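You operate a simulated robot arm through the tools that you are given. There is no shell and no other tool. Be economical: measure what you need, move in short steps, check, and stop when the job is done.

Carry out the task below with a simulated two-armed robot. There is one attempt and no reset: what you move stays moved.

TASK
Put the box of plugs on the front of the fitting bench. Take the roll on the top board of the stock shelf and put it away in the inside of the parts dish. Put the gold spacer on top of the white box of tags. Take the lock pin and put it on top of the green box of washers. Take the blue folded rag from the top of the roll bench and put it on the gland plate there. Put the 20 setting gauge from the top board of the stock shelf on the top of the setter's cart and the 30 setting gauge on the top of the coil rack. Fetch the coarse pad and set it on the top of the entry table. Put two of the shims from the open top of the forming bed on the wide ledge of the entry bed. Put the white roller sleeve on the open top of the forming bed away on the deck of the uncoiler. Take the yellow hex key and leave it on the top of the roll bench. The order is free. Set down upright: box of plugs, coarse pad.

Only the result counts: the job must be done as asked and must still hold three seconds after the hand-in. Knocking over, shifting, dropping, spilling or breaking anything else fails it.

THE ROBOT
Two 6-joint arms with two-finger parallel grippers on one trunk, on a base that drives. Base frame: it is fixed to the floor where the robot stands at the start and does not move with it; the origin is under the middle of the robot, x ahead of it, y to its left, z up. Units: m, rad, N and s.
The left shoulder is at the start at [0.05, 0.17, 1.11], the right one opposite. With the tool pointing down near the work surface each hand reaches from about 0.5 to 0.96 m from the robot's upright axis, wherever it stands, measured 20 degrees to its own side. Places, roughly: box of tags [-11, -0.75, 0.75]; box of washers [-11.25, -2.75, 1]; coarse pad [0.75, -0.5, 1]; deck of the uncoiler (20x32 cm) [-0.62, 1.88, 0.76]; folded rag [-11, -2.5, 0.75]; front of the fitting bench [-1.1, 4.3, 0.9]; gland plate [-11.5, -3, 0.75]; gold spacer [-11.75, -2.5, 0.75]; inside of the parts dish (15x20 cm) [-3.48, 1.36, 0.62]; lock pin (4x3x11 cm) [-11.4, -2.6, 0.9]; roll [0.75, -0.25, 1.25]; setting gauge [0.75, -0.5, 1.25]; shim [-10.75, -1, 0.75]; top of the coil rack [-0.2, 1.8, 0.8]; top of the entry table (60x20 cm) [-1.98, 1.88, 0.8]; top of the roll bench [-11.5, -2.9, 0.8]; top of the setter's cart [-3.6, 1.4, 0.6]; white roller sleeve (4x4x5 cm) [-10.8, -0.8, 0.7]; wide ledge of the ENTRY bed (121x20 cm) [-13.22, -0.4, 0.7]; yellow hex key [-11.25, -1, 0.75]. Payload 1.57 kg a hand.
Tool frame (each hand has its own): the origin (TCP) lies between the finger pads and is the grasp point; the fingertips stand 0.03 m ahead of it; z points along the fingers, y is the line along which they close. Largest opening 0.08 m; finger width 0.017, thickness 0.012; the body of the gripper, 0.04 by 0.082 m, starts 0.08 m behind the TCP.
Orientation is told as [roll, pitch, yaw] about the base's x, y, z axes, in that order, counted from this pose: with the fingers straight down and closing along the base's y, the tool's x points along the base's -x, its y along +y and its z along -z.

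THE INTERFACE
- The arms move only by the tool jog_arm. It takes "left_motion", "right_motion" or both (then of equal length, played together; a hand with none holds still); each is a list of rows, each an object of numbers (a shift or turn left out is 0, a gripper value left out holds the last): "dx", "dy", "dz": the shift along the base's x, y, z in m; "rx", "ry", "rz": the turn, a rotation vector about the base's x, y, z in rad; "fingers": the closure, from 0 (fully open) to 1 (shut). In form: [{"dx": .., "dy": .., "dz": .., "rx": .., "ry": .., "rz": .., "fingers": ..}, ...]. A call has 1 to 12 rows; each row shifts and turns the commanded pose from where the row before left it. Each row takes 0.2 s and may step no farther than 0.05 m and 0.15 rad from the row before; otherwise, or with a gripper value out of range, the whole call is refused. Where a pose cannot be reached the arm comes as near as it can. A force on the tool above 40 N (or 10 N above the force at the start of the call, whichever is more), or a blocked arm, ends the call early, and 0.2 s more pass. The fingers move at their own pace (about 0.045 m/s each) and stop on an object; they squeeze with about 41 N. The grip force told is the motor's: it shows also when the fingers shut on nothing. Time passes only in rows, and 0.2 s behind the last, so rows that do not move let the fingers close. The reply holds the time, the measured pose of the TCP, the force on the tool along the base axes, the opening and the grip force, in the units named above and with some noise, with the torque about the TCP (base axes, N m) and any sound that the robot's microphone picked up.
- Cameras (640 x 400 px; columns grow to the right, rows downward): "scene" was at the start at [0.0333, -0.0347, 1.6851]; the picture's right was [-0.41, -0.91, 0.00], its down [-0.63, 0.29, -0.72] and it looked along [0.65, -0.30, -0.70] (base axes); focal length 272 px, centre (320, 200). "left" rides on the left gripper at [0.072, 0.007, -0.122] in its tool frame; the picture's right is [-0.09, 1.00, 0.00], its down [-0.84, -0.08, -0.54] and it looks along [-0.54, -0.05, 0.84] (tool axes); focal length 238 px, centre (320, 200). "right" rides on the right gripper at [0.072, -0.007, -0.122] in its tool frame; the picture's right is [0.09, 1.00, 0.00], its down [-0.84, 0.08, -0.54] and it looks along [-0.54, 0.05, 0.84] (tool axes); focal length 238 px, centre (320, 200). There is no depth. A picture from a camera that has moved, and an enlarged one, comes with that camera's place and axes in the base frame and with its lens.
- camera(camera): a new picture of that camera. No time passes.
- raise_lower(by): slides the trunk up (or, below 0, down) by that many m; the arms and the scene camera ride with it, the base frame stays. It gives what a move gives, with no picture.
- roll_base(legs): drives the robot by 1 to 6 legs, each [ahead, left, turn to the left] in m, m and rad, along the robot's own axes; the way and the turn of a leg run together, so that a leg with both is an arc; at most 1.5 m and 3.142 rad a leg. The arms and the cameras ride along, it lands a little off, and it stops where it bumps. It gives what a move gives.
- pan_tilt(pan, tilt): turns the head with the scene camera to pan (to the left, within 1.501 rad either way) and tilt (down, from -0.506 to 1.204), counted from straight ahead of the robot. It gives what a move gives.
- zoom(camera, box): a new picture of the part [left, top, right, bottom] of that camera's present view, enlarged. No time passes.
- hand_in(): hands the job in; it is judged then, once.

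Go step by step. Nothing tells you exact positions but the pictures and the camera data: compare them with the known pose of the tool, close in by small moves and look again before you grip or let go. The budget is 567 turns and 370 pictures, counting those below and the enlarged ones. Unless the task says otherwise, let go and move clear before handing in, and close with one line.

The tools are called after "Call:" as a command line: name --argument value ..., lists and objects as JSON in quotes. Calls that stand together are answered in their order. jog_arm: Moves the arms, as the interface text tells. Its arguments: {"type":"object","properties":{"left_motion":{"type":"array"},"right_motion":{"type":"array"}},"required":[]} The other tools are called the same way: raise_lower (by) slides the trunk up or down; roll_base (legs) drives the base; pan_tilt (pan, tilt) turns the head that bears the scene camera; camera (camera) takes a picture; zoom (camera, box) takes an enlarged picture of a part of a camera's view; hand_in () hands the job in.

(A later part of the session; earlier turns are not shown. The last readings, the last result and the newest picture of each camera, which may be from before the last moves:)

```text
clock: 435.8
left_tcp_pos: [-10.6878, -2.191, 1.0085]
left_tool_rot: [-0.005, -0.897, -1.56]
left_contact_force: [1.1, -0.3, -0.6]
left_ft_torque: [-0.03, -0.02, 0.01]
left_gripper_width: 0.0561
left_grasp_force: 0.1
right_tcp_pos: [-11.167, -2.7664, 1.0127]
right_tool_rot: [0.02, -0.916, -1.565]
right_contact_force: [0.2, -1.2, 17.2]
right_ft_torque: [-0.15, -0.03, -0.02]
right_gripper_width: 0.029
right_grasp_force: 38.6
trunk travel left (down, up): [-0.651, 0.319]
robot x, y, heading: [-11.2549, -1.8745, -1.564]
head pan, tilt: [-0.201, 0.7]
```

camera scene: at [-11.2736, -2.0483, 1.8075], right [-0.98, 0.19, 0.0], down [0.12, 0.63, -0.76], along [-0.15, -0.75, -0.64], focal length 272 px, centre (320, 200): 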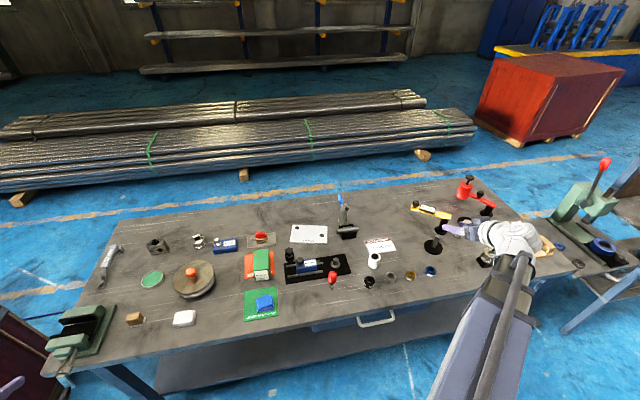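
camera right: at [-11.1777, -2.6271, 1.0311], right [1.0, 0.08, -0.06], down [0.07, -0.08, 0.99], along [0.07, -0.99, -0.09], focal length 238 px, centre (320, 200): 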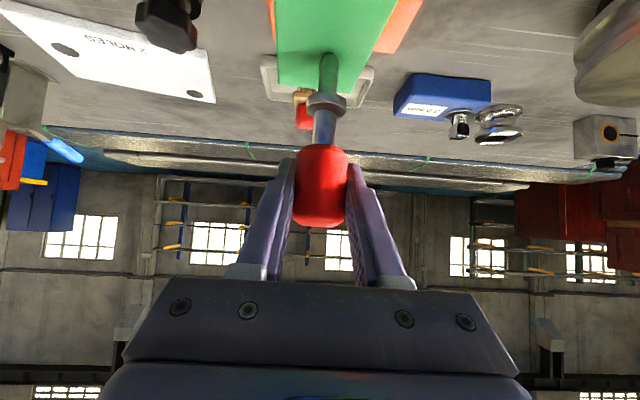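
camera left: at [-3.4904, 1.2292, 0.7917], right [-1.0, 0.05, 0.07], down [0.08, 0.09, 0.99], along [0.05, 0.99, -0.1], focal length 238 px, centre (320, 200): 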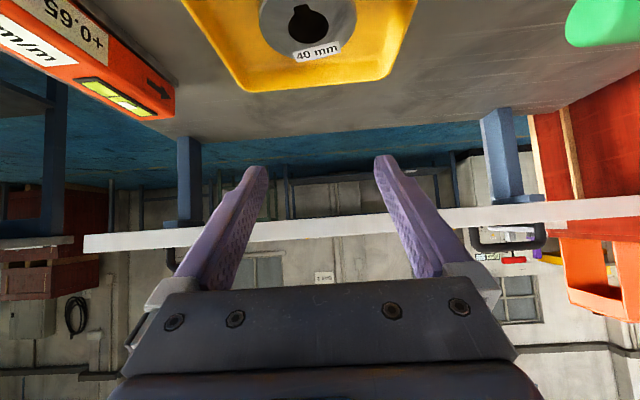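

Call:
raise_lower --by 0.001

Call:
jog_arm --right_motion '[{"fingers": 0.6}, {"fingers": 0.58}, {"fingers": 0.55}, {}, {}]'

Call:
camera --camera "right"

```text
clock: 436.3
left_tcp_pos: [-10.6887, -2.1914, 1.0092]
left_tool_rot: [-0.005, -0.897, -1.557]
left_contact_force: [-0.6, -0.2, -0.9]
left_ft_torque: [-0.02, -0.01, 0.02]
left_gripper_width: 0.0558
left_grasp_force: 0.0
right_tcp_pos: [-11.1701, -2.7661, 1.0125]
right_tool_rot: [0.019, -0.914, -1.565]
right_contact_force: [-0.4, -2.7, 13.8]
right_ft_torque: [-0.28, 0.09, -0.04]
right_gripper_width: 0.0292
right_grasp_force: 38.6
trunk travel left (down, up): [-0.652, 0.318]
robot x, y, heading: [-11.2526, -1.8742, -1.562]
head pan, tilt: [-0.201, 0.7]
```

```text
clock: 437.5
left_tcp_pos: [-10.6876, -2.1922, 1.0095]
left_tool_rot: [-0.004, -0.895, -1.558]
left_contact_force: [0.6, 0.4, 0.3]
left_ft_torque: [0.03, -0.01, 0.01]
left_gripper_width: 0.0561
left_grasp_force: 0.0
right_tcp_pos: [-11.1677, -2.767, 1.0123]
right_tool_rot: [0.018, -0.913, -1.565]
right_contact_force: [-0.2, 0.5, 0.4]
right_ft_torque: [-0.02, -0.05, 0.05]
right_gripper_width: 0.0361
right_grasp_force: 0.0
trunk travel left (down, up): [-0.652, 0.318]
robot x, y, heading: [-11.2576, -1.8757, -1.566]
head pan, tilt: [-0.201, 0.7]
```

```text
212 pictures are left
camera right: at [-11.1777, -2.6273, 1.03], right [1.0, 0.08, -0.06], down [0.07, -0.08, 0.99], along [0.07, -0.99, -0.09], focal length 238 px, centre (320, 200)
```

right: 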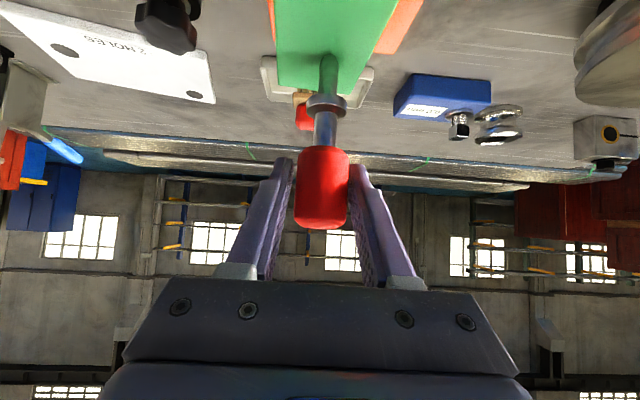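

Call:
jog_arm --right_motion '[{"fingers": 0.53}, {"fingers": 0.5}, {}, {}, {}]'

Call:
camera --camera "right"

```text
clock: 438.7
left_tcp_pos: [-10.6878, -2.1916, 1.0095]
left_tool_rot: [-0.006, -0.896, -1.559]
left_contact_force: [0.0, -0.9, 0.1]
left_ft_torque: [-0.03, 0.01, 0.01]
left_gripper_width: 0.0561
left_grasp_force: 0.0
right_tcp_pos: [-11.1676, -2.7676, 1.012]
right_tool_rot: [0.019, -0.912, -1.564]
right_contact_force: [-1.1, 0.2, 0.0]
right_ft_torque: [-0.01, 0.01, 0.0]
right_gripper_width: 0.0401
right_grasp_force: 0.1
trunk travel left (down, up): [-0.652, 0.318]
robot x, y, heading: [-11.2548, -1.8733, -1.566]
head pan, tilt: [-0.201, 0.7]
```

```text
211 pictures are left
camera right: at [-11.1776, -2.6273, 1.03], right [1.0, 0.08, -0.06], down [0.07, -0.08, 0.99], along [0.07, -0.99, -0.09], focal length 238 px, centre (320, 200)
```

right: 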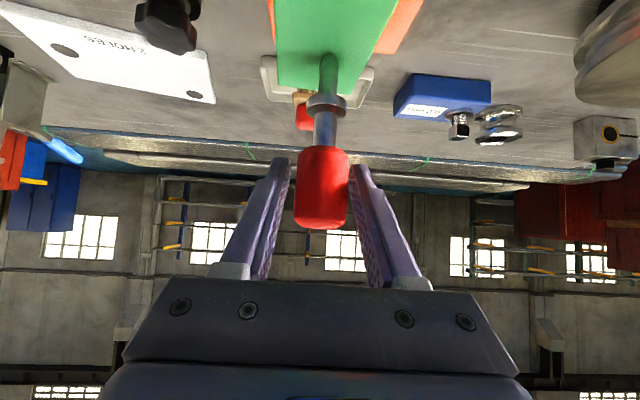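

Call:
raise_lower --by 0.12

Call:
camera --camera "right"

```text
clock: 440.2
left_tcp_pos: [-10.6886, -2.191, 1.1299]
left_tool_rot: [-0.006, -0.896, -1.558]
left_contact_force: [0.7, -0.5, 0.8]
left_ft_torque: [0.0, -0.03, 0.0]
left_gripper_width: 0.0561
left_grasp_force: 0.0
right_tcp_pos: [-11.1684, -2.7659, 1.1315]
right_tool_rot: [0.019, -0.913, -1.564]
right_contact_force: [-0.2, -0.5, 0.9]
right_ft_torque: [0.02, 0.03, -0.04]
right_gripper_width: 0.0401
right_grasp_force: 0.0
trunk travel left (down, up): [-0.772, 0.198]
robot x, y, heading: [-11.2568, -1.8747, -1.563]
head pan, tilt: [-0.201, 0.7]
```

```text
210 pictures are left
camera right: at [-11.1776, -2.6273, 1.1499], right [1.0, 0.08, -0.06], down [0.07, -0.08, 0.99], along [0.07, -0.99, -0.09], focal length 238 px, centre (320, 200)
```

right: 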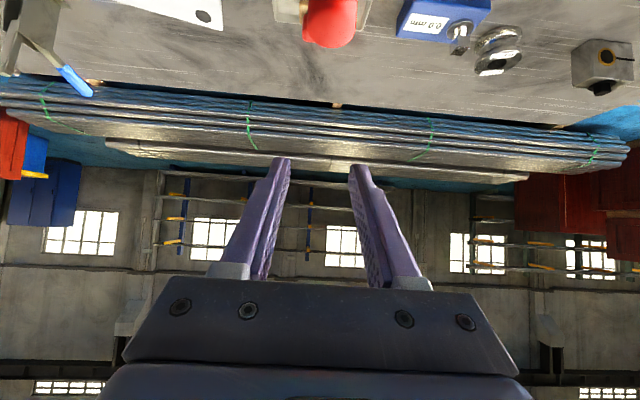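

Call:
jog_arm --right_motion '[{"dy": 0.045, "fingers": 0}, {"dy": 0.045}, {"dy": 0.045}, {"dy": 0.03}]'

Call:
raise_lower --by -0.15

Call:
camera --camera "right"

Call:
zoom --camera "scene" --box '[220, 190, 380, 310]'

```text
clock: 441.2
left_tcp_pos: [-10.6876, -2.191, 1.1298]
left_tool_rot: [-0.006, -0.896, -1.56]
left_contact_force: [0.3, -1.5, -0.2]
left_ft_torque: [-0.02, 0.02, 0.01]
left_gripper_width: 0.0556
left_grasp_force: 0.0
right_tcp_pos: [-11.1679, -2.6009, 1.132]
right_tool_rot: [0.019, -0.915, -1.564]
right_contact_force: [0.2, -0.7, 0.4]
right_ft_torque: [0.0, -0.01, 0.0]
right_gripper_width: 0.0798
right_grasp_force: 0.1
trunk travel left (down, up): [-0.772, 0.198]
robot x, y, heading: [-11.2581, -1.8732, -1.568]
head pan, tilt: [-0.201, 0.7]
```

```text
clock: 443.0
left_tcp_pos: [-10.6879, -2.1912, 0.9783]
left_tool_rot: [-0.006, -0.895, -1.558]
left_contact_force: [0.1, 0.1, -0.9]
left_ft_torque: [-0.04, -0.03, 0.0]
left_gripper_width: 0.0558
left_grasp_force: 0.0
right_tcp_pos: [-11.1672, -2.6016, 0.9816]
right_tool_rot: [0.019, -0.913, -1.563]
right_contact_force: [-0.4, -0.4, -0.7]
right_ft_torque: [-0.01, -0.01, 0.02]
right_gripper_width: 0.0799
right_grasp_force: 0.0
trunk travel left (down, up): [-0.622, 0.348]
robot x, y, heading: [-11.2571, -1.8749, -1.563]
head pan, tilt: [-0.201, 0.7]
```

```text
209 pictures are left
camera right: at [-11.1768, -2.4624, 1.0002], right [1.0, 0.08, -0.06], down [0.07, -0.08, 0.99], along [0.07, -0.99, -0.09], focal length 238 px, centre (320, 200)
```

right: 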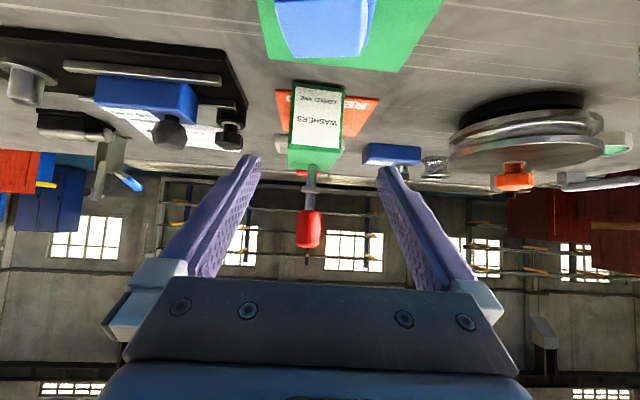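

```text
3.33 times, centred on (300, 250) of scene
camera zoom: at [-11.2735, -1.9183, 1.5876], right [-0.98, 0.19, 0.0], down [0.12, 0.63, -0.77], along [-0.15, -0.75, -0.64], focal length 906 px, centre (387, 33)
```

zoom: 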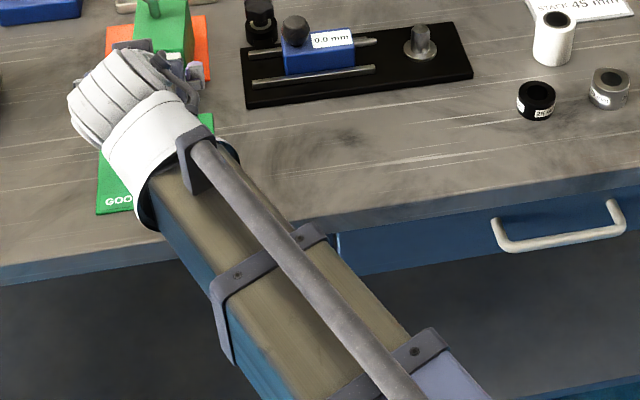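

Call:
raise_lower --by -0.07

Call:
camera --camera "right"

```text
clock: 444.1
left_tcp_pos: [-10.6877, -2.1912, 0.9081]
left_tool_rot: [-0.004, -0.895, -1.559]
left_contact_force: [0.3, 0.1, 0.5]
left_ft_torque: [-0.01, 0.01, -0.04]
left_gripper_width: 0.0559
left_grasp_force: 0.0
right_tcp_pos: [-11.1683, -2.6021, 0.9127]
right_tool_rot: [0.019, -0.912, -1.564]
right_contact_force: [0.1, 0.1, -0.4]
right_ft_torque: [-0.01, -0.02, 0.0]
right_gripper_width: 0.0801
right_grasp_force: 0.0
trunk travel left (down, up): [-0.552, 0.418]
robot x, y, heading: [-11.2547, -1.8769, -1.565]
head pan, tilt: [-0.201, 0.7]
```

```text
207 pictures are left
camera right: at [-11.1768, -2.4624, 0.9302], right [1.0, 0.08, -0.06], down [0.07, -0.08, 0.99], along [0.07, -0.99, -0.09], focal length 238 px, centre (320, 200)
```

right: 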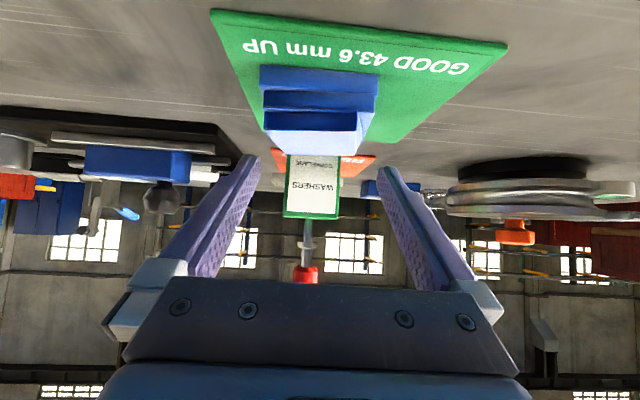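

Call:
raise_lower --by -0.034

Call:
jog_arm --right_motion '[{"fingers": 1}, {}, {}, {}, {}]'

Call:
camera --camera "right"

```text
clock: 444.8
left_tcp_pos: [-10.6876, -2.1912, 0.8758]
left_tool_rot: [-0.006, -0.897, -1.557]
left_contact_force: [0.7, -0.1, 0.1]
left_ft_torque: [-0.01, 0.04, -0.02]
left_gripper_width: 0.0558
left_grasp_force: 0.1
right_tcp_pos: [-11.1678, -2.6021, 0.8783]
right_tool_rot: [0.015, -0.918, -1.561]
right_contact_force: [-0.1, -2.6, 13.3]
right_ft_torque: [-0.34, 0.56, 0.29]
right_gripper_width: 0.0803
right_grasp_force: 0.1
trunk travel left (down, up): [-0.518, 0.452]
robot x, y, heading: [-11.2555, -1.8774, -1.562]
head pan, tilt: [-0.201, 0.7]
```

```text
clock: 446.0
left_tcp_pos: [-10.6881, -2.1893, 0.877]
left_tool_rot: [-0.003, -0.899, -1.559]
left_contact_force: [-0.2, -0.1, 0.3]
left_ft_torque: [-0.01, 0.01, 0.02]
left_gripper_width: 0.0562
left_grasp_force: 0.0
right_tcp_pos: [-11.1684, -2.6001, 0.8794]
right_tool_rot: [0.016, -0.915, -1.565]
right_contact_force: [-12.4, 4.4, 18.0]
right_ft_torque: [-0.28, 0.93, -0.35]
right_gripper_width: 0.0612
right_grasp_force: 41.1
trunk travel left (down, up): [-0.518, 0.452]
robot x, y, heading: [-11.2572, -1.8749, -1.563]
head pan, tilt: [-0.201, 0.7]
```

```text
206 pictures are left
camera right: at [-11.1778, -2.461, 0.8971], right [1.0, 0.08, -0.06], down [0.07, -0.08, 0.99], along [0.07, -0.99, -0.08], focal length 238 px, centre (320, 200)
```

right: 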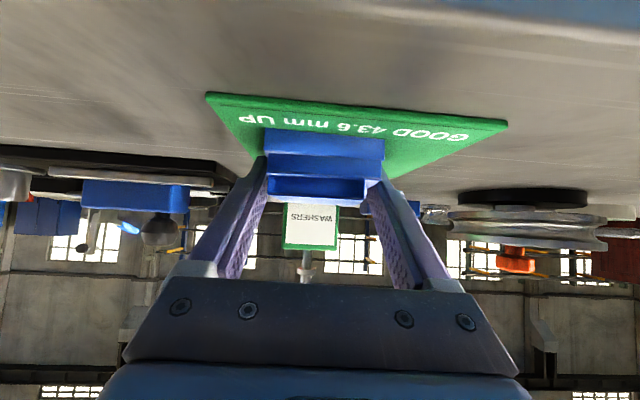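

Call:
raise_lower --by 0.05

Call:
camera --camera "right"

```text
clock: 447.0
left_tcp_pos: [-10.6893, -2.1912, 0.9253]
left_tool_rot: [-0.005, -0.896, -1.559]
left_contact_force: [0.1, -0.2, -0.1]
left_ft_torque: [-0.02, 0.01, 0.01]
left_gripper_width: 0.0559
left_grasp_force: 0.2
right_tcp_pos: [-11.1668, -2.6015, 0.9274]
right_tool_rot: [0.019, -0.911, -1.565]
right_contact_force: [-0.6, -0.2, 0.2]
right_ft_torque: [0.03, 0.01, 0.0]
right_gripper_width: 0.0611
right_grasp_force: 40.4
trunk travel left (down, up): [-0.568, 0.402]
robot x, y, heading: [-11.2535, -1.8728, -1.564]
head pan, tilt: [-0.201, 0.7]
```

```text
205 pictures are left
camera right: at [-11.1765, -2.4625, 0.9459], right [1.0, 0.08, -0.06], down [0.07, -0.08, 0.99], along [0.07, -0.99, -0.09], focal length 238 px, centre (320, 200)
```

right: 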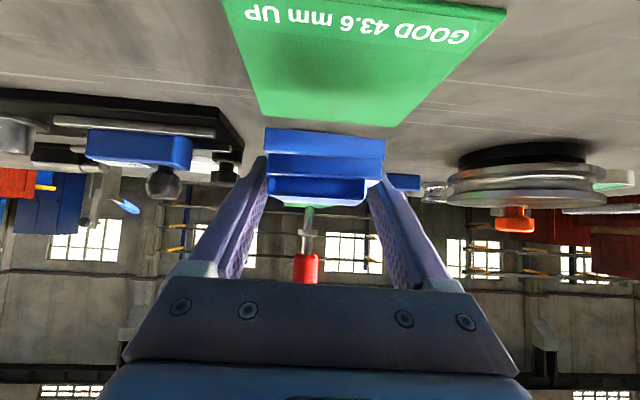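

Call:
raise_lower --by 0.19

Call:
jog_arm --right_motion '[{"dx": -0.045}, {"dx": -0.045}, {"dx": -0.045}, {"dx": -0.045}, {"dx": -0.045}, {"dx": -0.005, "dy": -0.045}, {"dy": -0.045}, {"dy": -0.045}, {"dy": -0.045}, {"dy": -0.045}, {"dy": -0.045}]'

Call:
camera --camera "right"

Call:
zoom --camera "scene" --box '[220, 170, 420, 310]'

```text
clock: 449.0
left_tcp_pos: [-10.6873, -2.1921, 1.1141]
left_tool_rot: [-0.005, -0.896, -1.558]
left_contact_force: [0.5, 0.0, 0.6]
left_ft_torque: [0.0, 0.01, 0.03]
left_gripper_width: 0.0559
left_grasp_force: 0.0
right_tcp_pos: [-11.1681, -2.6016, 1.1183]
right_tool_rot: [0.021, -0.914, -1.564]
right_contact_force: [-0.4, -0.3, -0.3]
right_ft_torque: [-0.02, 0.0, 0.01]
right_gripper_width: 0.0612
right_grasp_force: 41.0
trunk travel left (down, up): [-0.758, 0.212]
robot x, y, heading: [-11.2556, -1.8753, -1.564]
head pan, tilt: [-0.201, 0.7]
```

```text
clock: 451.4
left_tcp_pos: [-10.6882, -2.1917, 1.1145]
left_tool_rot: [-0.005, -0.894, -1.558]
left_contact_force: [-0.3, -0.4, 0.2]
left_ft_torque: [0.0, 0.0, 0.03]
left_gripper_width: 0.0562
left_grasp_force: 0.1
right_tcp_pos: [-11.3962, -2.8718, 1.1168]
right_tool_rot: [0.02, -0.909, -1.563]
right_contact_force: [-0.8, -0.5, 0.0]
right_ft_torque: [-0.01, -0.02, -0.02]
right_gripper_width: 0.0609
right_grasp_force: 40.7
trunk travel left (down, up): [-0.758, 0.212]
robot x, y, heading: [-11.2569, -1.87, -1.567]
head pan, tilt: [-0.201, 0.7]
```

```text
204 pictures are left
camera right: at [-11.4053, -2.7319, 1.1354], right [1.0, 0.08, -0.06], down [0.07, -0.08, 0.99], along [0.07, -0.99, -0.09], focal length 238 px, centre (320, 200)
```

right: 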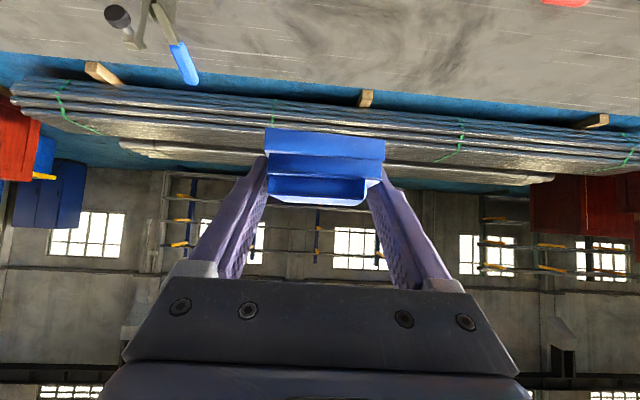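

```text
2.86 times, centred on (320, 240) of scene
camera zoom: at [-11.2736, -1.9194, 1.7235], right [-0.98, 0.19, 0.0], down [0.12, 0.63, -0.76], along [-0.15, -0.75, -0.64], focal length 777 px, centre (320, 86)
```

zoom: 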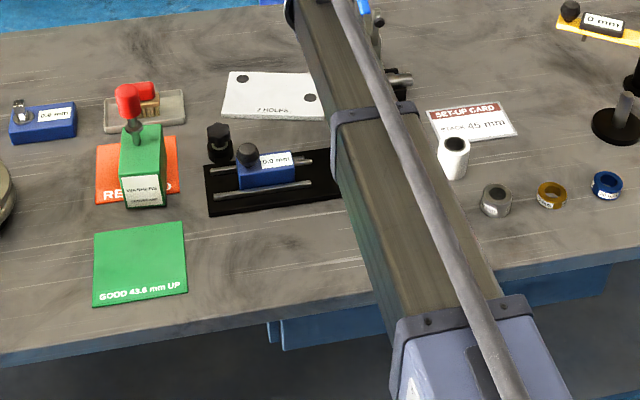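

Call:
jog_arm --right_motion '[{"dy": -0.035, "dx": -0.003}, {"dy": -0.035}]'

Call:
raise_lower --by -0.17

Call:
camera --camera "right"

Call:
zoom --camera "scene" --box '[260, 120, 400, 220]'

```text
clock: 452.0
left_tcp_pos: [-10.6879, -2.1915, 1.115]
left_tool_rot: [-0.006, -0.894, -1.558]
left_contact_force: [0.0, 0.3, 0.9]
left_ft_torque: [-0.02, 0.02, 0.01]
left_gripper_width: 0.0559
left_grasp_force: 0.0
right_tcp_pos: [-11.3989, -2.9414, 1.1176]
right_tool_rot: [0.019, -0.911, -1.564]
right_contact_force: [0.4, 0.2, 0.5]
right_ft_torque: [0.0, -0.03, 0.02]
right_gripper_width: 0.0615
right_grasp_force: 40.6
trunk travel left (down, up): [-0.758, 0.212]
robot x, y, heading: [-11.2554, -1.873, -1.559]
head pan, tilt: [-0.201, 0.7]
```

```text
clock: 454.0
left_tcp_pos: [-10.688, -2.1917, 0.9448]
left_tool_rot: [-0.006, -0.897, -1.558]
left_contact_force: [-0.1, -0.3, 0.2]
left_ft_torque: [0.0, 0.01, 0.02]
left_gripper_width: 0.056
left_grasp_force: 0.1
right_tcp_pos: [-11.3991, -2.9395, 0.9478]
right_tool_rot: [0.02, -0.911, -1.563]
right_contact_force: [-0.3, 0.1, -0.7]
right_ft_torque: [0.01, -0.01, -0.03]
right_gripper_width: 0.0607
right_grasp_force: 41.2
trunk travel left (down, up): [-0.588, 0.382]
robot x, y, heading: [-11.2538, -1.8736, -1.562]
head pan, tilt: [-0.201, 0.7]
```

```text
202 pictures are left
camera right: at [-11.408, -2.8011, 0.966], right [1.0, 0.08, -0.06], down [0.07, -0.08, 0.99], along [0.07, -0.99, -0.09], focal length 238 px, centre (320, 200)
```

right: 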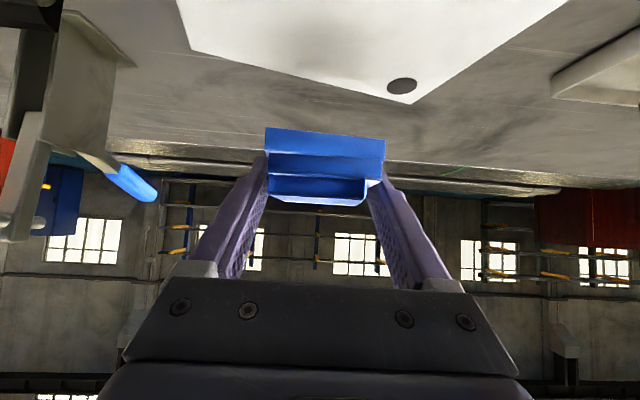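

```text
4.00 times, centred on (330, 170) of scene
camera zoom: at [-11.2735, -1.9184, 1.5536], right [-0.98, 0.19, 0.0], down [0.12, 0.63, -0.76], along [-0.15, -0.75, -0.64], focal length 1088 px, centre (280, 320)
```

zoom: 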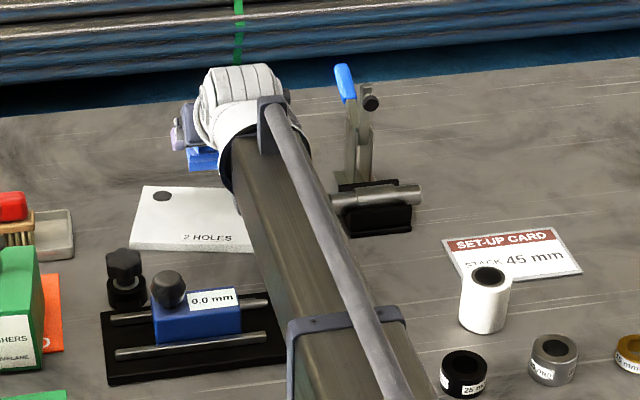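

Call:
jog_arm --right_motion '[{"dy": 0.012, "dx": -0.006}]'

Call:
raise_lower --by -0.055

Call:
camera --camera "right"

```text
clock: 454.4
left_tcp_pos: [-10.6889, -2.191, 0.9456]
left_tool_rot: [-0.006, -0.895, -1.559]
left_contact_force: [1.1, 0.6, -0.1]
left_ft_torque: [0.01, -0.01, 0.01]
left_gripper_width: 0.0561
left_grasp_force: 0.1
right_tcp_pos: [-11.4047, -2.9293, 0.948]
right_tool_rot: [0.021, -0.911, -1.564]
right_contact_force: [0.4, -0.1, -0.7]
right_ft_torque: [0.01, 0.01, 0.01]
right_gripper_width: 0.0609
right_grasp_force: 41.3
trunk travel left (down, up): [-0.588, 0.382]
robot x, y, heading: [-11.2562, -1.8747, -1.562]
head pan, tilt: [-0.201, 0.7]
```

```text
clock: 455.3
left_tcp_pos: [-10.6877, -2.1922, 0.8894]
left_tool_rot: [-0.004, -0.896, -1.559]
left_contact_force: [0.5, 0.4, 0.3]
left_ft_torque: [0.02, 0.01, 0.0]
left_gripper_width: 0.0561
left_grasp_force: 0.0
right_tcp_pos: [-11.4047, -2.9294, 0.892]
right_tool_rot: [0.018, -0.91, -1.563]
right_contact_force: [-0.1, 0.1, -0.3]
right_ft_torque: [-0.01, 0.02, -0.01]
right_gripper_width: 0.0613
right_grasp_force: 40.9
trunk travel left (down, up): [-0.533, 0.437]
robot x, y, heading: [-11.2512, -1.8714, -1.563]
head pan, tilt: [-0.201, 0.7]
```

```text
200 pictures are left
camera right: at [-11.4135, -2.79, 0.9111], right [1.0, 0.08, -0.06], down [0.07, -0.08, 0.99], along [0.07, -0.99, -0.09], focal length 238 px, centre (320, 200)
```

right: 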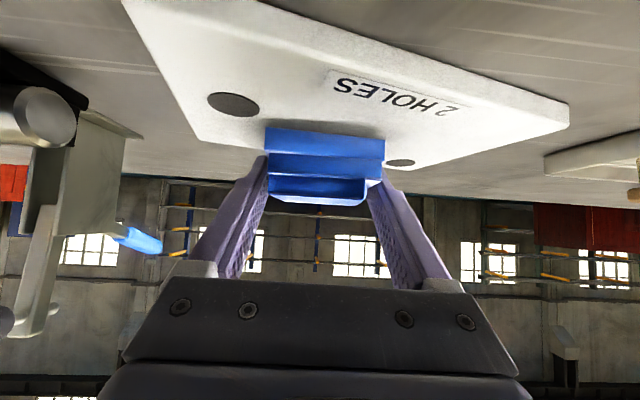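

Call:
raise_lower --by -0.004

Call:
raise_lower --by -0.003

```text
clock: 455.9
left_tcp_pos: [-10.688, -2.1916, 0.8871]
left_tool_rot: [-0.007, -0.897, -1.558]
left_contact_force: [0.4, -0.6, 0.1]
left_ft_torque: [0.0, -0.01, 0.0]
left_gripper_width: 0.0561
left_grasp_force: 0.1
right_tcp_pos: [-11.4034, -2.9299, 0.8886]
right_tool_rot: [0.019, -0.911, -1.564]
right_contact_force: [0.6, -0.4, 0.1]
right_ft_torque: [0.0, 0.01, 0.03]
right_gripper_width: 0.0612
right_grasp_force: 41.3
trunk travel left (down, up): [-0.529, 0.441]
robot x, y, heading: [-11.2544, -1.8762, -1.56]
head pan, tilt: [-0.201, 0.7]
```

```text
clock: 456.4
left_tcp_pos: [-10.6878, -2.1902, 0.8824]
left_tool_rot: [-0.006, -0.897, -1.558]
left_contact_force: [0.1, -1.0, 0.6]
left_ft_torque: [-0.02, 0.0, -0.02]
left_gripper_width: 0.0563
left_grasp_force: 0.1
right_tcp_pos: [-11.4043, -2.9296, 0.8874]
right_tool_rot: [0.018, -0.914, -1.563]
right_contact_force: [-0.4, -3.5, 13.1]
right_ft_torque: [-0.03, 0.44, 0.08]
right_gripper_width: 0.0612
right_grasp_force: 41.4
trunk travel left (down, up): [-0.526, 0.444]
robot x, y, heading: [-11.2577, -1.8745, -1.566]
head pan, tilt: [-0.201, 0.7]
```

Call:
raise_lower --by 0.002

Call:
jog_arm --right_motion '[{"fingers": 0.15}, {"fingers": 0.1}, {"fingers": 0.05}, {}]'

Call:
raise_lower --by 0.25

Call:
camera --camera "right"

```text
clock: 456.9
left_tcp_pos: [-10.6882, -2.192, 0.886]
left_tool_rot: [-0.004, -0.895, -1.558]
left_contact_force: [0.5, -0.6, -0.3]
left_ft_torque: [0.0, 0.01, -0.02]
left_gripper_width: 0.0558
left_grasp_force: 0.0
right_tcp_pos: [-11.4047, -2.9281, 0.8881]
right_tool_rot: [0.02, -0.909, -1.565]
right_contact_force: [0.3, -1.8, 3.7]
right_ft_torque: [-0.11, 0.16, 0.02]
right_gripper_width: 0.0612
right_grasp_force: 40.8
trunk travel left (down, up): [-0.528, 0.442]
robot x, y, heading: [-11.2566, -1.8731, -1.564]
head pan, tilt: [-0.201, 0.7]
```

```text
clock: 457.9
left_tcp_pos: [-10.6879, -2.1928, 0.8838]
left_tool_rot: [-0.005, -0.897, -1.559]
left_contact_force: [0.4, -0.2, -0.7]
left_ft_torque: [0.02, -0.01, 0.0]
left_gripper_width: 0.0559
left_grasp_force: 0.1
right_tcp_pos: [-11.4044, -2.9299, 0.8888]
right_tool_rot: [0.021, -0.91, -1.566]
right_contact_force: [0.4, 0.5, -0.8]
right_ft_torque: [0.02, 0.0, 0.01]
right_gripper_width: 0.0761
right_grasp_force: 0.0
trunk travel left (down, up): [-0.528, 0.442]
robot x, y, heading: [-11.2571, -1.8764, -1.558]
head pan, tilt: [-0.201, 0.7]
```

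```text
clock: 460.5
left_tcp_pos: [-10.6877, -2.1908, 1.1348]
left_tool_rot: [-0.005, -0.895, -1.56]
left_contact_force: [-1.0, -0.1, 0.5]
left_ft_torque: [0.0, -0.04, 0.02]
left_gripper_width: 0.0562
left_grasp_force: 0.0
right_tcp_pos: [-11.4051, -2.9295, 1.1381]
right_tool_rot: [0.02, -0.911, -1.563]
right_contact_force: [1.1, 0.2, 0.0]
right_ft_torque: [0.02, -0.04, 0.03]
right_gripper_width: 0.0759
right_grasp_force: 0.1
trunk travel left (down, up): [-0.778, 0.192]
robot x, y, heading: [-11.2543, -1.8743, -1.564]
head pan, tilt: [-0.201, 0.7]
```

```text
199 pictures are left
camera right: at [-11.4134, -2.7901, 1.1559], right [1.0, 0.08, -0.06], down [0.07, -0.08, 0.99], along [0.07, -0.99, -0.09], focal length 238 px, centre (320, 200)
```

right: 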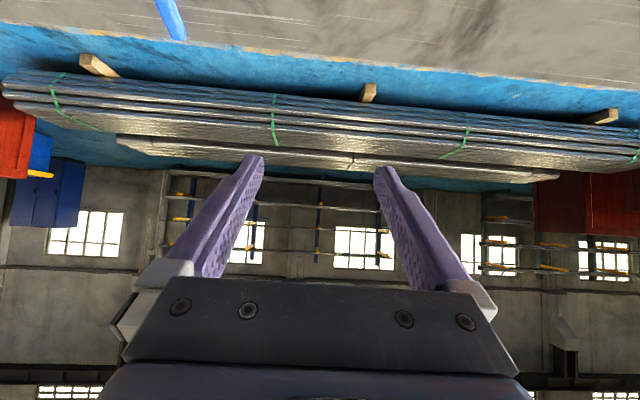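

Call:
jog_arm --right_motion '[{"dy": 0.045}, {"dy": 0.045}, {"dy": 0.045}, {"dy": 0.045}, {"dy": 0.045}, {"dy": 0.045}, {"dy": 0.03, "dx": -0.03}, {"dx": -0.045}, {"dx": -0.045}, {"dx": -0.045}, {"dx": -0.045}, {"dx": -0.045}]'

Call:
jog_arm --right_motion '[{"dx": -0.045}, {"dx": -0.045, "fingers": 0.35}, {"dx": -0.012}]'

Call:
raise_lower --by -0.14

Call:
camera --camera "right"

Call:
camera --camera "scene"

```text
clock: 463.1
left_tcp_pos: [-10.6869, -2.1913, 1.1359]
left_tool_rot: [-0.001, -0.895, -1.557]
left_contact_force: [-0.5, 0.3, -0.3]
left_ft_torque: [-0.02, 0.02, -0.01]
left_gripper_width: 0.0561
left_grasp_force: 0.1
right_tcp_pos: [-11.6593, -2.6306, 1.1373]
right_tool_rot: [0.022, -0.908, -1.563]
right_contact_force: [-0.9, 0.6, 0.1]
right_ft_torque: [0.0, 0.01, 0.04]
right_gripper_width: 0.0759
right_grasp_force: 0.1
trunk travel left (down, up): [-0.778, 0.192]
robot x, y, heading: [-11.2583, -1.8759, -1.566]
head pan, tilt: [-0.201, 0.7]
```

```text
clock: 463.9
left_tcp_pos: [-10.6878, -2.1926, 1.1356]
left_tool_rot: [-0.005, -0.894, -1.558]
left_contact_force: [-0.1, 0.9, -1.1]
left_ft_torque: [0.01, 0.03, 0.02]
left_gripper_width: 0.0559
left_grasp_force: 0.1
right_tcp_pos: [-11.7622, -2.6303, 1.1377]
right_tool_rot: [0.019, -0.911, -1.564]
right_contact_force: [0.7, -0.3, -0.3]
right_ft_torque: [-0.01, 0.02, 0.03]
right_gripper_width: 0.052
right_grasp_force: 0.1
trunk travel left (down, up): [-0.778, 0.192]
robot x, y, heading: [-11.2573, -1.8753, -1.567]
head pan, tilt: [-0.201, 0.7]
```

```text
clock: 465.5
left_tcp_pos: [-10.6866, -2.1925, 0.9959]
left_tool_rot: [-0.007, -0.895, -1.559]
left_contact_force: [-0.5, 0.6, 0.2]
left_ft_torque: [-0.02, 0.0, 0.02]
left_gripper_width: 0.0558
left_grasp_force: 0.0
right_tcp_pos: [-11.7603, -2.6294, 0.9977]
right_tool_rot: [0.019, -0.911, -1.565]
right_contact_force: [0.4, 0.1, 0.2]
right_ft_torque: [0.01, 0.02, -0.03]
right_gripper_width: 0.0517
right_grasp_force: 0.2
trunk travel left (down, up): [-0.638, 0.332]
robot x, y, heading: [-11.2537, -1.872, -1.558]
head pan, tilt: [-0.201, 0.7]
```

```text
198 pictures are left
camera right: at [-11.7705, -2.4903, 1.0161], right [1.0, 0.08, -0.06], down [0.07, -0.08, 0.99], along [0.07, -0.99, -0.09], focal length 238 px, centre (320, 200)
```

right: 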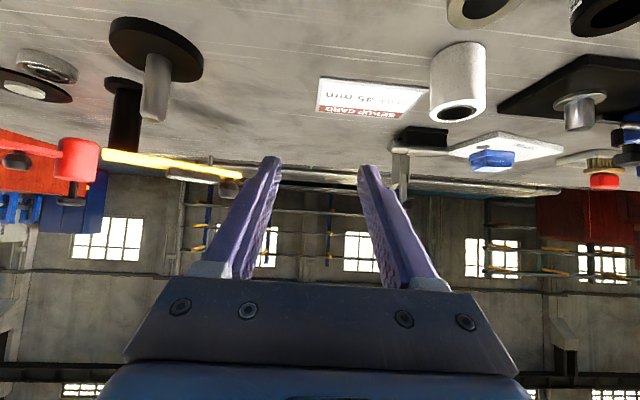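

```text
197 pictures are left
camera scene: at [-11.2735, -1.9183, 1.6036], right [-0.98, 0.19, 0.0], down [0.12, 0.63, -0.77], along [-0.15, -0.75, -0.64], focal length 272 px, centre (320, 200)
```

scene: 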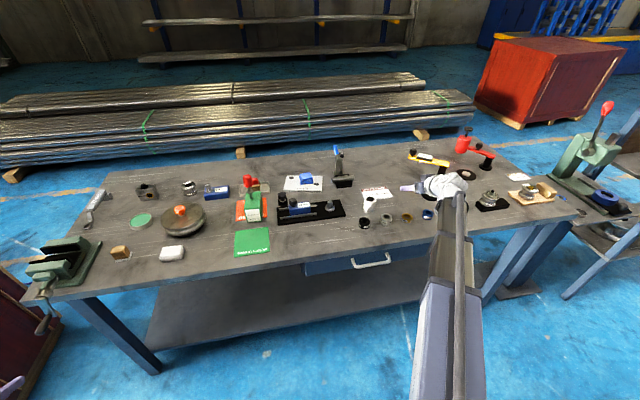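

Call:
zoom --camera "scene" --box '[350, 170, 450, 240]'

Call:
roll_base --legs '[[-0.12, 0, 0]]'

Call:
camera --camera "right"

```text
5.71 times, centred on (400, 205) of scene
camera zoom: at [-11.2735, -1.9183, 1.6036], right [-0.98, 0.19, 0.0], down [0.12, 0.63, -0.77], along [-0.15, -0.75, -0.64], focal length 1554 px, centre (-137, 171)
```

zoom: 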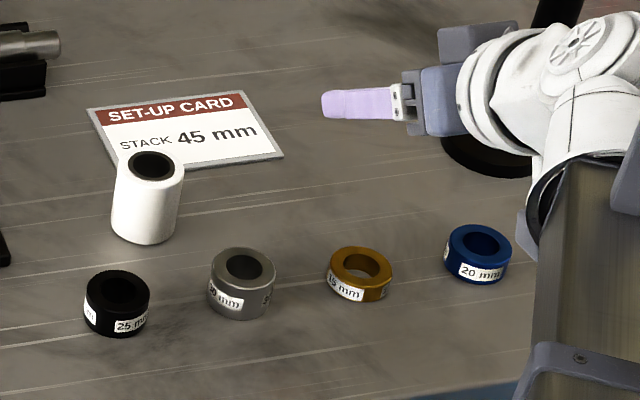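

```text
clock: 466.8
left_tcp_pos: [-10.6877, -2.0701, 0.9949]
left_tool_rot: [-0.005, -0.897, -1.558]
left_contact_force: [-0.4, 0.0, 0.5]
left_ft_torque: [-0.05, -0.04, 0.02]
left_gripper_width: 0.0561
left_grasp_force: 0.2
right_tcp_pos: [-11.7622, -2.507, 0.9994]
right_tool_rot: [0.02, -0.912, -1.565]
right_contact_force: [-0.6, 0.6, 0.2]
right_ft_torque: [0.0, 0.02, 0.02]
right_gripper_width: 0.0521
right_grasp_force: 0.1
trunk travel left (down, up): [-0.638, 0.332]
robot x, y, heading: [-11.2528, -1.7538, -1.563]
head pan, tilt: [-0.201, 0.7]
```

```text
195 pictures are left
camera right: at [-11.7713, -2.3683, 1.0168], right [1.0, 0.08, -0.06], down [0.07, -0.08, 0.99], along [0.07, -0.99, -0.09], focal length 238 px, centre (320, 200)
```

right: 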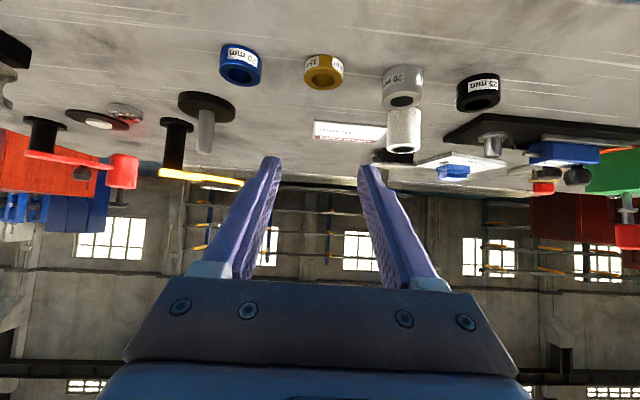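

Call:
raise_lower --by 0.1

Call:
jog_arm --right_motion '[{"rx": 0.15}, {"rx": 0.15}, {"rx": 0.15}, {"rx": 0.15}, {"rx": 0.15}, {"rx": 0.15}, {"rx": 0.011}]'

Call:
camera --camera "right"

```text
clock: 468.1
left_tcp_pos: [-10.6876, -2.0704, 1.0949]
left_tool_rot: [-0.006, -0.894, -1.559]
left_contact_force: [0.1, 0.5, 0.0]
left_ft_torque: [-0.02, 0.0, 0.0]
left_gripper_width: 0.056
left_grasp_force: 0.1
right_tcp_pos: [-11.7621, -2.5092, 1.0978]
right_tool_rot: [0.02, -0.91, -1.564]
right_contact_force: [0.1, 0.5, 0.9]
right_ft_torque: [0.03, -0.04, 0.01]
right_gripper_width: 0.0518
right_grasp_force: 0.1
trunk travel left (down, up): [-0.738, 0.232]
robot x, y, heading: [-11.2541, -1.7512, -1.562]
head pan, tilt: [-0.201, 0.7]
```

```text
clock: 469.7
left_tcp_pos: [-10.689, -2.0717, 1.0951]
left_tool_rot: [-0.005, -0.895, -1.559]
left_contact_force: [-0.8, 0.0, -1.0]
left_ft_torque: [0.01, 0.01, -0.01]
left_gripper_width: 0.0559
left_grasp_force: 0.0
right_tcp_pos: [-11.7609, -2.5087, 1.0141]
right_tool_rot: [0.024, 0.002, -1.569]
right_contact_force: [-0.6, -0.2, -0.4]
right_ft_torque: [-0.02, 0.0, 0.02]
right_gripper_width: 0.052
right_grasp_force: 0.1
right hand out of reach, approached as far as the arm can: row 1, 2, 3, 4, 5
trunk travel left (down, up): [-0.738, 0.232]
robot x, y, heading: [-11.2531, -1.7534, -1.563]
head pan, tilt: [-0.201, 0.7]
```

```text
194 pictures are left
camera right: at [-11.7711, -2.4382, 1.135], right [1.0, 0.1, 0.02], down [0.07, -0.84, 0.54], along [0.07, -0.54, -0.84], focal length 238 px, centre (320, 200)
```

right: 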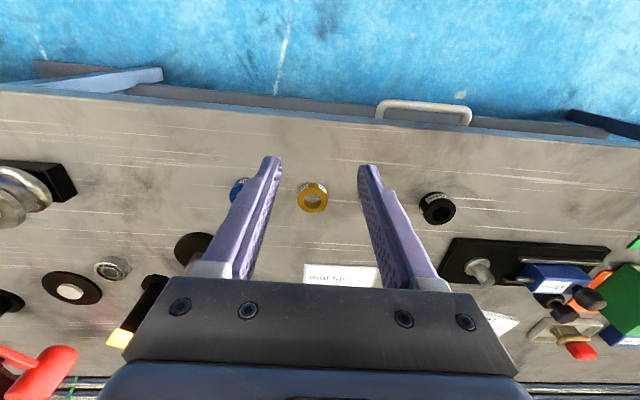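

Call:
jog_arm --right_motion '[{"dy": -0.04, "dx": 0.003}, {"dy": -0.04}, {"dy": -0.024}]'

Call:
raise_lower --by -0.09

Call:
camera --camera "right"

```text
clock: 470.5
left_tcp_pos: [-10.6887, -2.0718, 1.0946]
left_tool_rot: [-0.005, -0.896, -1.559]
left_contact_force: [0.4, -0.1, 0.2]
left_ft_torque: [-0.01, 0.0, 0.01]
left_gripper_width: 0.0557
left_grasp_force: 0.0
right_tcp_pos: [-11.7592, -2.6089, 1.0113]
right_tool_rot: [0.024, -0.001, -1.568]
right_contact_force: [-0.3, 0.5, 0.4]
right_ft_torque: [0.0, 0.02, 0.01]
right_gripper_width: 0.0522
right_grasp_force: 0.0
right hand out of reach, approached as far as the arm can: row 3
trunk travel left (down, up): [-0.738, 0.232]
robot x, y, heading: [-11.2573, -1.7526, -1.564]
head pan, tilt: [-0.201, 0.7]
```

```text
clock: 471.8
left_tcp_pos: [-10.6885, -2.0716, 1.0048]
left_tool_rot: [-0.005, -0.894, -1.558]
left_contact_force: [-0.1, 0.2, 0.5]
left_ft_torque: [0.03, 0.06, 0.0]
left_gripper_width: 0.056
left_grasp_force: 0.2
right_tcp_pos: [-11.7599, -2.6084, 0.923]
right_tool_rot: [0.023, -0.002, -1.568]
right_contact_force: [0.1, 0.2, 0.4]
right_ft_torque: [0.01, 0.02, 0.0]
right_gripper_width: 0.0518
right_grasp_force: 0.0
trunk travel left (down, up): [-0.648, 0.322]
robot x, y, heading: [-11.257, -1.7521, -1.565]
head pan, tilt: [-0.201, 0.7]
```

```text
193 pictures are left
camera right: at [-11.7687, -2.5372, 1.0447], right [1.0, 0.1, 0.02], down [0.07, -0.84, 0.55], along [0.07, -0.54, -0.84], focal length 238 px, centre (320, 200)
```

right: 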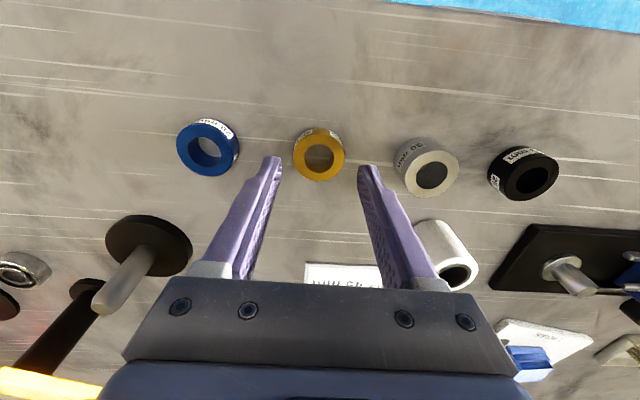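

Call:
roll_base --legs '[[0.06, 0, 0]]'

Call:
camera --camera "right"

```text
clock: 472.7
left_tcp_pos: [-10.6887, -2.133, 1.0045]
left_tool_rot: [-0.006, -0.896, -1.559]
left_contact_force: [-1.1, 0.2, -0.3]
left_ft_torque: [0.0, 0.0, 0.03]
left_gripper_width: 0.056
left_grasp_force: 0.1
right_tcp_pos: [-11.7585, -2.6702, 0.9214]
right_tool_rot: [0.022, 0.0, -1.565]
right_contact_force: [-0.1, 0.1, -0.7]
right_ft_torque: [-0.02, -0.01, 0.05]
right_gripper_width: 0.052
right_grasp_force: 0.0
trunk travel left (down, up): [-0.648, 0.322]
robot x, y, heading: [-11.2556, -1.8149, -1.559]
head pan, tilt: [-0.201, 0.7]
```

```text
192 pictures are left
camera right: at [-11.7678, -2.5992, 1.0435], right [1.0, 0.1, 0.02], down [0.07, -0.84, 0.54], along [0.07, -0.54, -0.84], focal length 238 px, centre (320, 200)
```

right: 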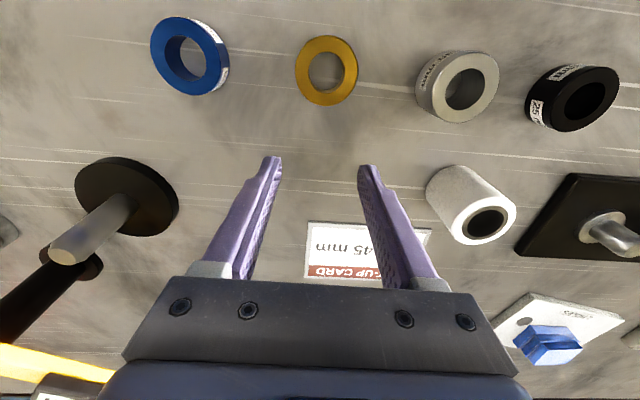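

Call:
jog_arm --right_motion '[{"dy": 0.04}, {"dy": 0.018}]'

Call:
raise_lower --by -0.036

Call:
camera --camera "right"

```text
clock: 473.3
left_tcp_pos: [-10.6876, -2.1305, 1.0052]
left_tool_rot: [-0.006, -0.896, -1.557]
left_contact_force: [-0.1, 1.3, -0.2]
left_ft_torque: [0.04, 0.01, -0.03]
left_gripper_width: 0.0558
left_grasp_force: 0.0
right_tcp_pos: [-11.7589, -2.6098, 0.9223]
right_tool_rot: [0.022, -0.002, -1.566]
right_contact_force: [0.1, -0.5, 0.7]
right_ft_torque: [0.02, -0.02, -0.01]
right_gripper_width: 0.052
right_grasp_force: 0.0
trunk travel left (down, up): [-0.648, 0.322]
robot x, y, heading: [-11.2581, -1.812, -1.562]
head pan, tilt: [-0.201, 0.7]
```

```text
clock: 474.1
left_tcp_pos: [-10.6878, -2.1312, 0.9674]
left_tool_rot: [-0.006, -0.895, -1.558]
left_contact_force: [-0.4, 0.7, 0.7]
left_ft_torque: [-0.02, 0.01, 0.01]
left_gripper_width: 0.0559
left_grasp_force: 0.0
right_tcp_pos: [-11.7588, -2.6104, 0.8862]
right_tool_rot: [0.023, -0.002, -1.566]
right_contact_force: [0.0, -0.1, 0.5]
right_ft_torque: [0.0, 0.04, 0.01]
right_gripper_width: 0.0522
right_grasp_force: 0.1
trunk travel left (down, up): [-0.612, 0.358]
robot x, y, heading: [-11.2531, -1.8121, -1.564]
head pan, tilt: [-0.201, 0.7]
```

```text
191 pictures are left
camera right: at [-11.7686, -2.5388, 1.0087], right [1.0, 0.1, 0.02], down [0.07, -0.84, 0.55], along [0.07, -0.54, -0.84], focal length 238 px, centre (320, 200)
```

right: 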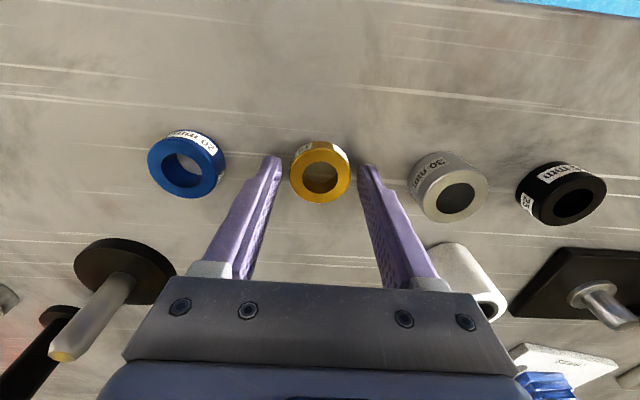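

Call:
raise_lower --by -0.004

Call:
jog_arm --right_motion '[{"dy": -0.002}, {"fingers": 1}, {}, {}, {}]'

Call:
raise_lower --by 0.1

Call:
camera --camera "right"

```text
clock: 474.7
left_tcp_pos: [-10.6888, -2.131, 0.9644]
left_tool_rot: [-0.005, -0.897, -1.558]
left_contact_force: [0.5, 0.1, 0.4]
left_ft_torque: [0.02, 0.0, -0.01]
left_gripper_width: 0.0562
left_grasp_force: 0.1
right_tcp_pos: [-11.759, -2.6091, 0.8827]
right_tool_rot: [0.024, 0.0, -1.565]
right_contact_force: [-0.6, 0.2, 0.0]
right_ft_torque: [-0.01, -0.05, 0.04]
right_gripper_width: 0.0519
right_grasp_force: 0.0
trunk travel left (down, up): [-0.608, 0.362]
robot x, y, heading: [-11.2523, -1.8157, -1.56]
head pan, tilt: [-0.201, 0.7]
```

```text
clock: 475.9
left_tcp_pos: [-10.6878, -2.1304, 0.9649]
left_tool_rot: [-0.004, -0.895, -1.558]
left_contact_force: [0.3, 0.2, -0.6]
left_ft_torque: [0.01, -0.03, 0.01]
left_gripper_width: 0.056
left_grasp_force: 0.1
right_tcp_pos: [-11.7593, -2.6112, 0.8828]
right_tool_rot: [0.023, 0.0, -1.566]
right_contact_force: [-0.3, -0.9, 0.7]
right_ft_torque: [0.0, 0.01, 0.03]
right_gripper_width: 0.0406
right_grasp_force: 41.3
trunk travel left (down, up): [-0.608, 0.362]
robot x, y, heading: [-11.2563, -1.814, -1.562]
head pan, tilt: [-0.201, 0.7]
```

```text
clock: 477.2
left_tcp_pos: [-10.6874, -2.1305, 1.0654]
left_tool_rot: [-0.006, -0.897, -1.561]
left_contact_force: [0.3, 0.3, -0.2]
left_ft_torque: [0.02, 0.01, 0.0]
left_gripper_width: 0.056
left_grasp_force: 0.1
right_tcp_pos: [-11.759, -2.6121, 0.9814]
right_tool_rot: [0.023, -0.001, -1.566]
right_contact_force: [-0.1, 0.0, -1.5]
right_ft_torque: [0.01, 0.01, 0.01]
right_gripper_width: 0.041
right_grasp_force: 40.9
trunk travel left (down, up): [-0.708, 0.262]
robot x, y, heading: [-11.2537, -1.8125, -1.565]
head pan, tilt: [-0.201, 0.7]
```

```text
190 pictures are left
camera right: at [-11.7685, -2.5408, 1.1044], right [1.0, 0.1, 0.02], down [0.07, -0.84, 0.55], along [0.07, -0.54, -0.84], focal length 238 px, centre (320, 200)
```

right: 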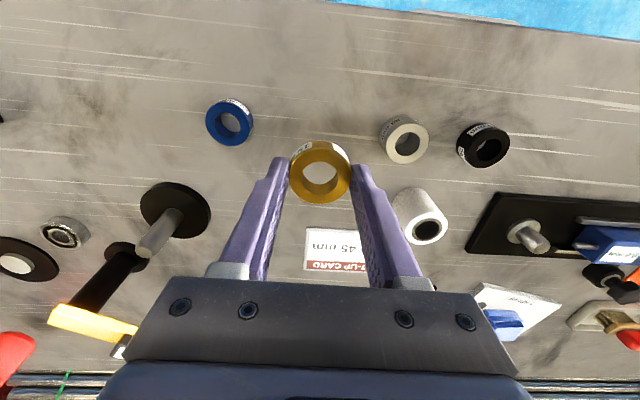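

Call:
raise_lower --by 0.2

Call:
jog_arm --right_motion '[{"dy": 0.045}, {"dy": 0.045}, {"dy": 0.045}, {"dy": 0.045}, {"dy": 0.045}, {"dy": 0.045}, {"dy": 0.04, "dx": 0.02}, {"dx": 0.04, "dy": 0.02}, {"dx": 0.04, "dy": 0.02}]'

Call:
roll_base --legs '[[-0.06, 0, 0], [0, 0, 3.13]]'

Call:
pan_tilt --pan -0.4 --tilt 0.8

Call:
camera --camera "scene"

```text
clock: 479.4
left_tcp_pos: [-10.6875, -2.131, 1.2653]
left_tool_rot: [-0.005, -0.894, -1.56]
left_contact_force: [1.0, 0.3, 0.5]
left_ft_torque: [0.01, -0.04, -0.04]
left_gripper_width: 0.0562
left_grasp_force: 0.0
right_tcp_pos: [-11.7594, -2.6107, 1.1834]
right_tool_rot: [0.024, -0.001, -1.567]
right_contact_force: [0.0, 0.1, -1.3]
right_ft_torque: [-0.01, 0.04, 0.01]
right_gripper_width: 0.0407
right_grasp_force: 40.8
trunk travel left (down, up): [-0.908, 0.062]
robot x, y, heading: [-11.2579, -1.8128, -1.564]
head pan, tilt: [-0.201, 0.7]
```

```text
clock: 481.4
left_tcp_pos: [-10.6868, -2.1306, 1.2647]
left_tool_rot: [-0.006, -0.898, -1.556]
left_contact_force: [-0.6, 0.0, 0.3]
left_ft_torque: [-0.04, -0.01, -0.01]
left_gripper_width: 0.0559
left_grasp_force: 0.2
right_tcp_pos: [-11.6598, -2.2583, 1.1829]
right_tool_rot: [0.024, -0.001, -1.566]
right_contact_force: [0.5, -1.3, -0.4]
right_ft_torque: [-0.03, 0.06, -0.01]
right_gripper_width: 0.041
right_grasp_force: 40.9
trunk travel left (down, up): [-0.908, 0.062]
robot x, y, heading: [-11.2539, -1.8141, -1.565]
head pan, tilt: [-0.201, 0.7]
```

```text
clock: 489.7
left_tcp_pos: [-11.8299, -1.4463, 1.2649]
left_tool_rot: [-0.005, -0.896, 1.603]
left_contact_force: [-0.2, -0.3, 0.2]
left_ft_torque: [0.0, -0.02, 0.03]
left_gripper_width: 0.0559
left_grasp_force: 0.0
right_tcp_pos: [-10.8578, -1.3014, 1.1826]
right_tool_rot: [0.024, -0.002, 1.592]
right_contact_force: [0.5, -0.2, -1.1]
right_ft_torque: [-0.03, -0.01, -0.03]
right_gripper_width: 0.0408
right_grasp_force: 41.6
trunk travel left (down, up): [-0.908, 0.062]
robot x, y, heading: [-11.2572, -1.7542, 1.598]
head pan, tilt: [-0.201, 0.7]
```

```text
clock: 490.4
left_tcp_pos: [-11.8298, -1.4459, 1.2656]
left_tool_rot: [-0.004, -0.893, 1.6]
left_contact_force: [0.6, -0.1, -0.5]
left_ft_torque: [0.02, 0.01, 0.01]
left_gripper_width: 0.0559
left_grasp_force: 0.1
right_tcp_pos: [-10.8599, -1.3012, 1.183]
right_tool_rot: [0.025, -0.003, 1.59]
right_contact_force: [0.3, 0.1, -0.3]
right_ft_torque: [0.0, 0.01, 0.02]
right_gripper_width: 0.0405
right_grasp_force: 40.7
trunk travel left (down, up): [-0.908, 0.062]
robot x, y, heading: [-11.2545, -1.7504, 1.597]
head pan, tilt: [-0.4, 0.799]
```

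```text
189 pictures are left
camera scene: at [-11.2271, -1.7192, 1.8653], right [0.93, -0.37, 0.0], down [-0.26, -0.67, -0.7], along [0.26, 0.65, -0.72], focal length 272 px, centre (320, 200)
```

scene: 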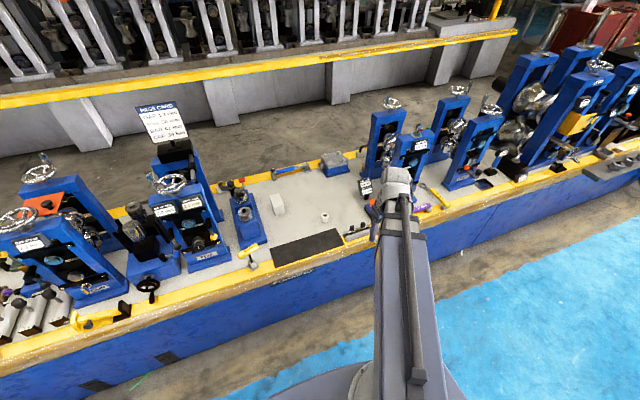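

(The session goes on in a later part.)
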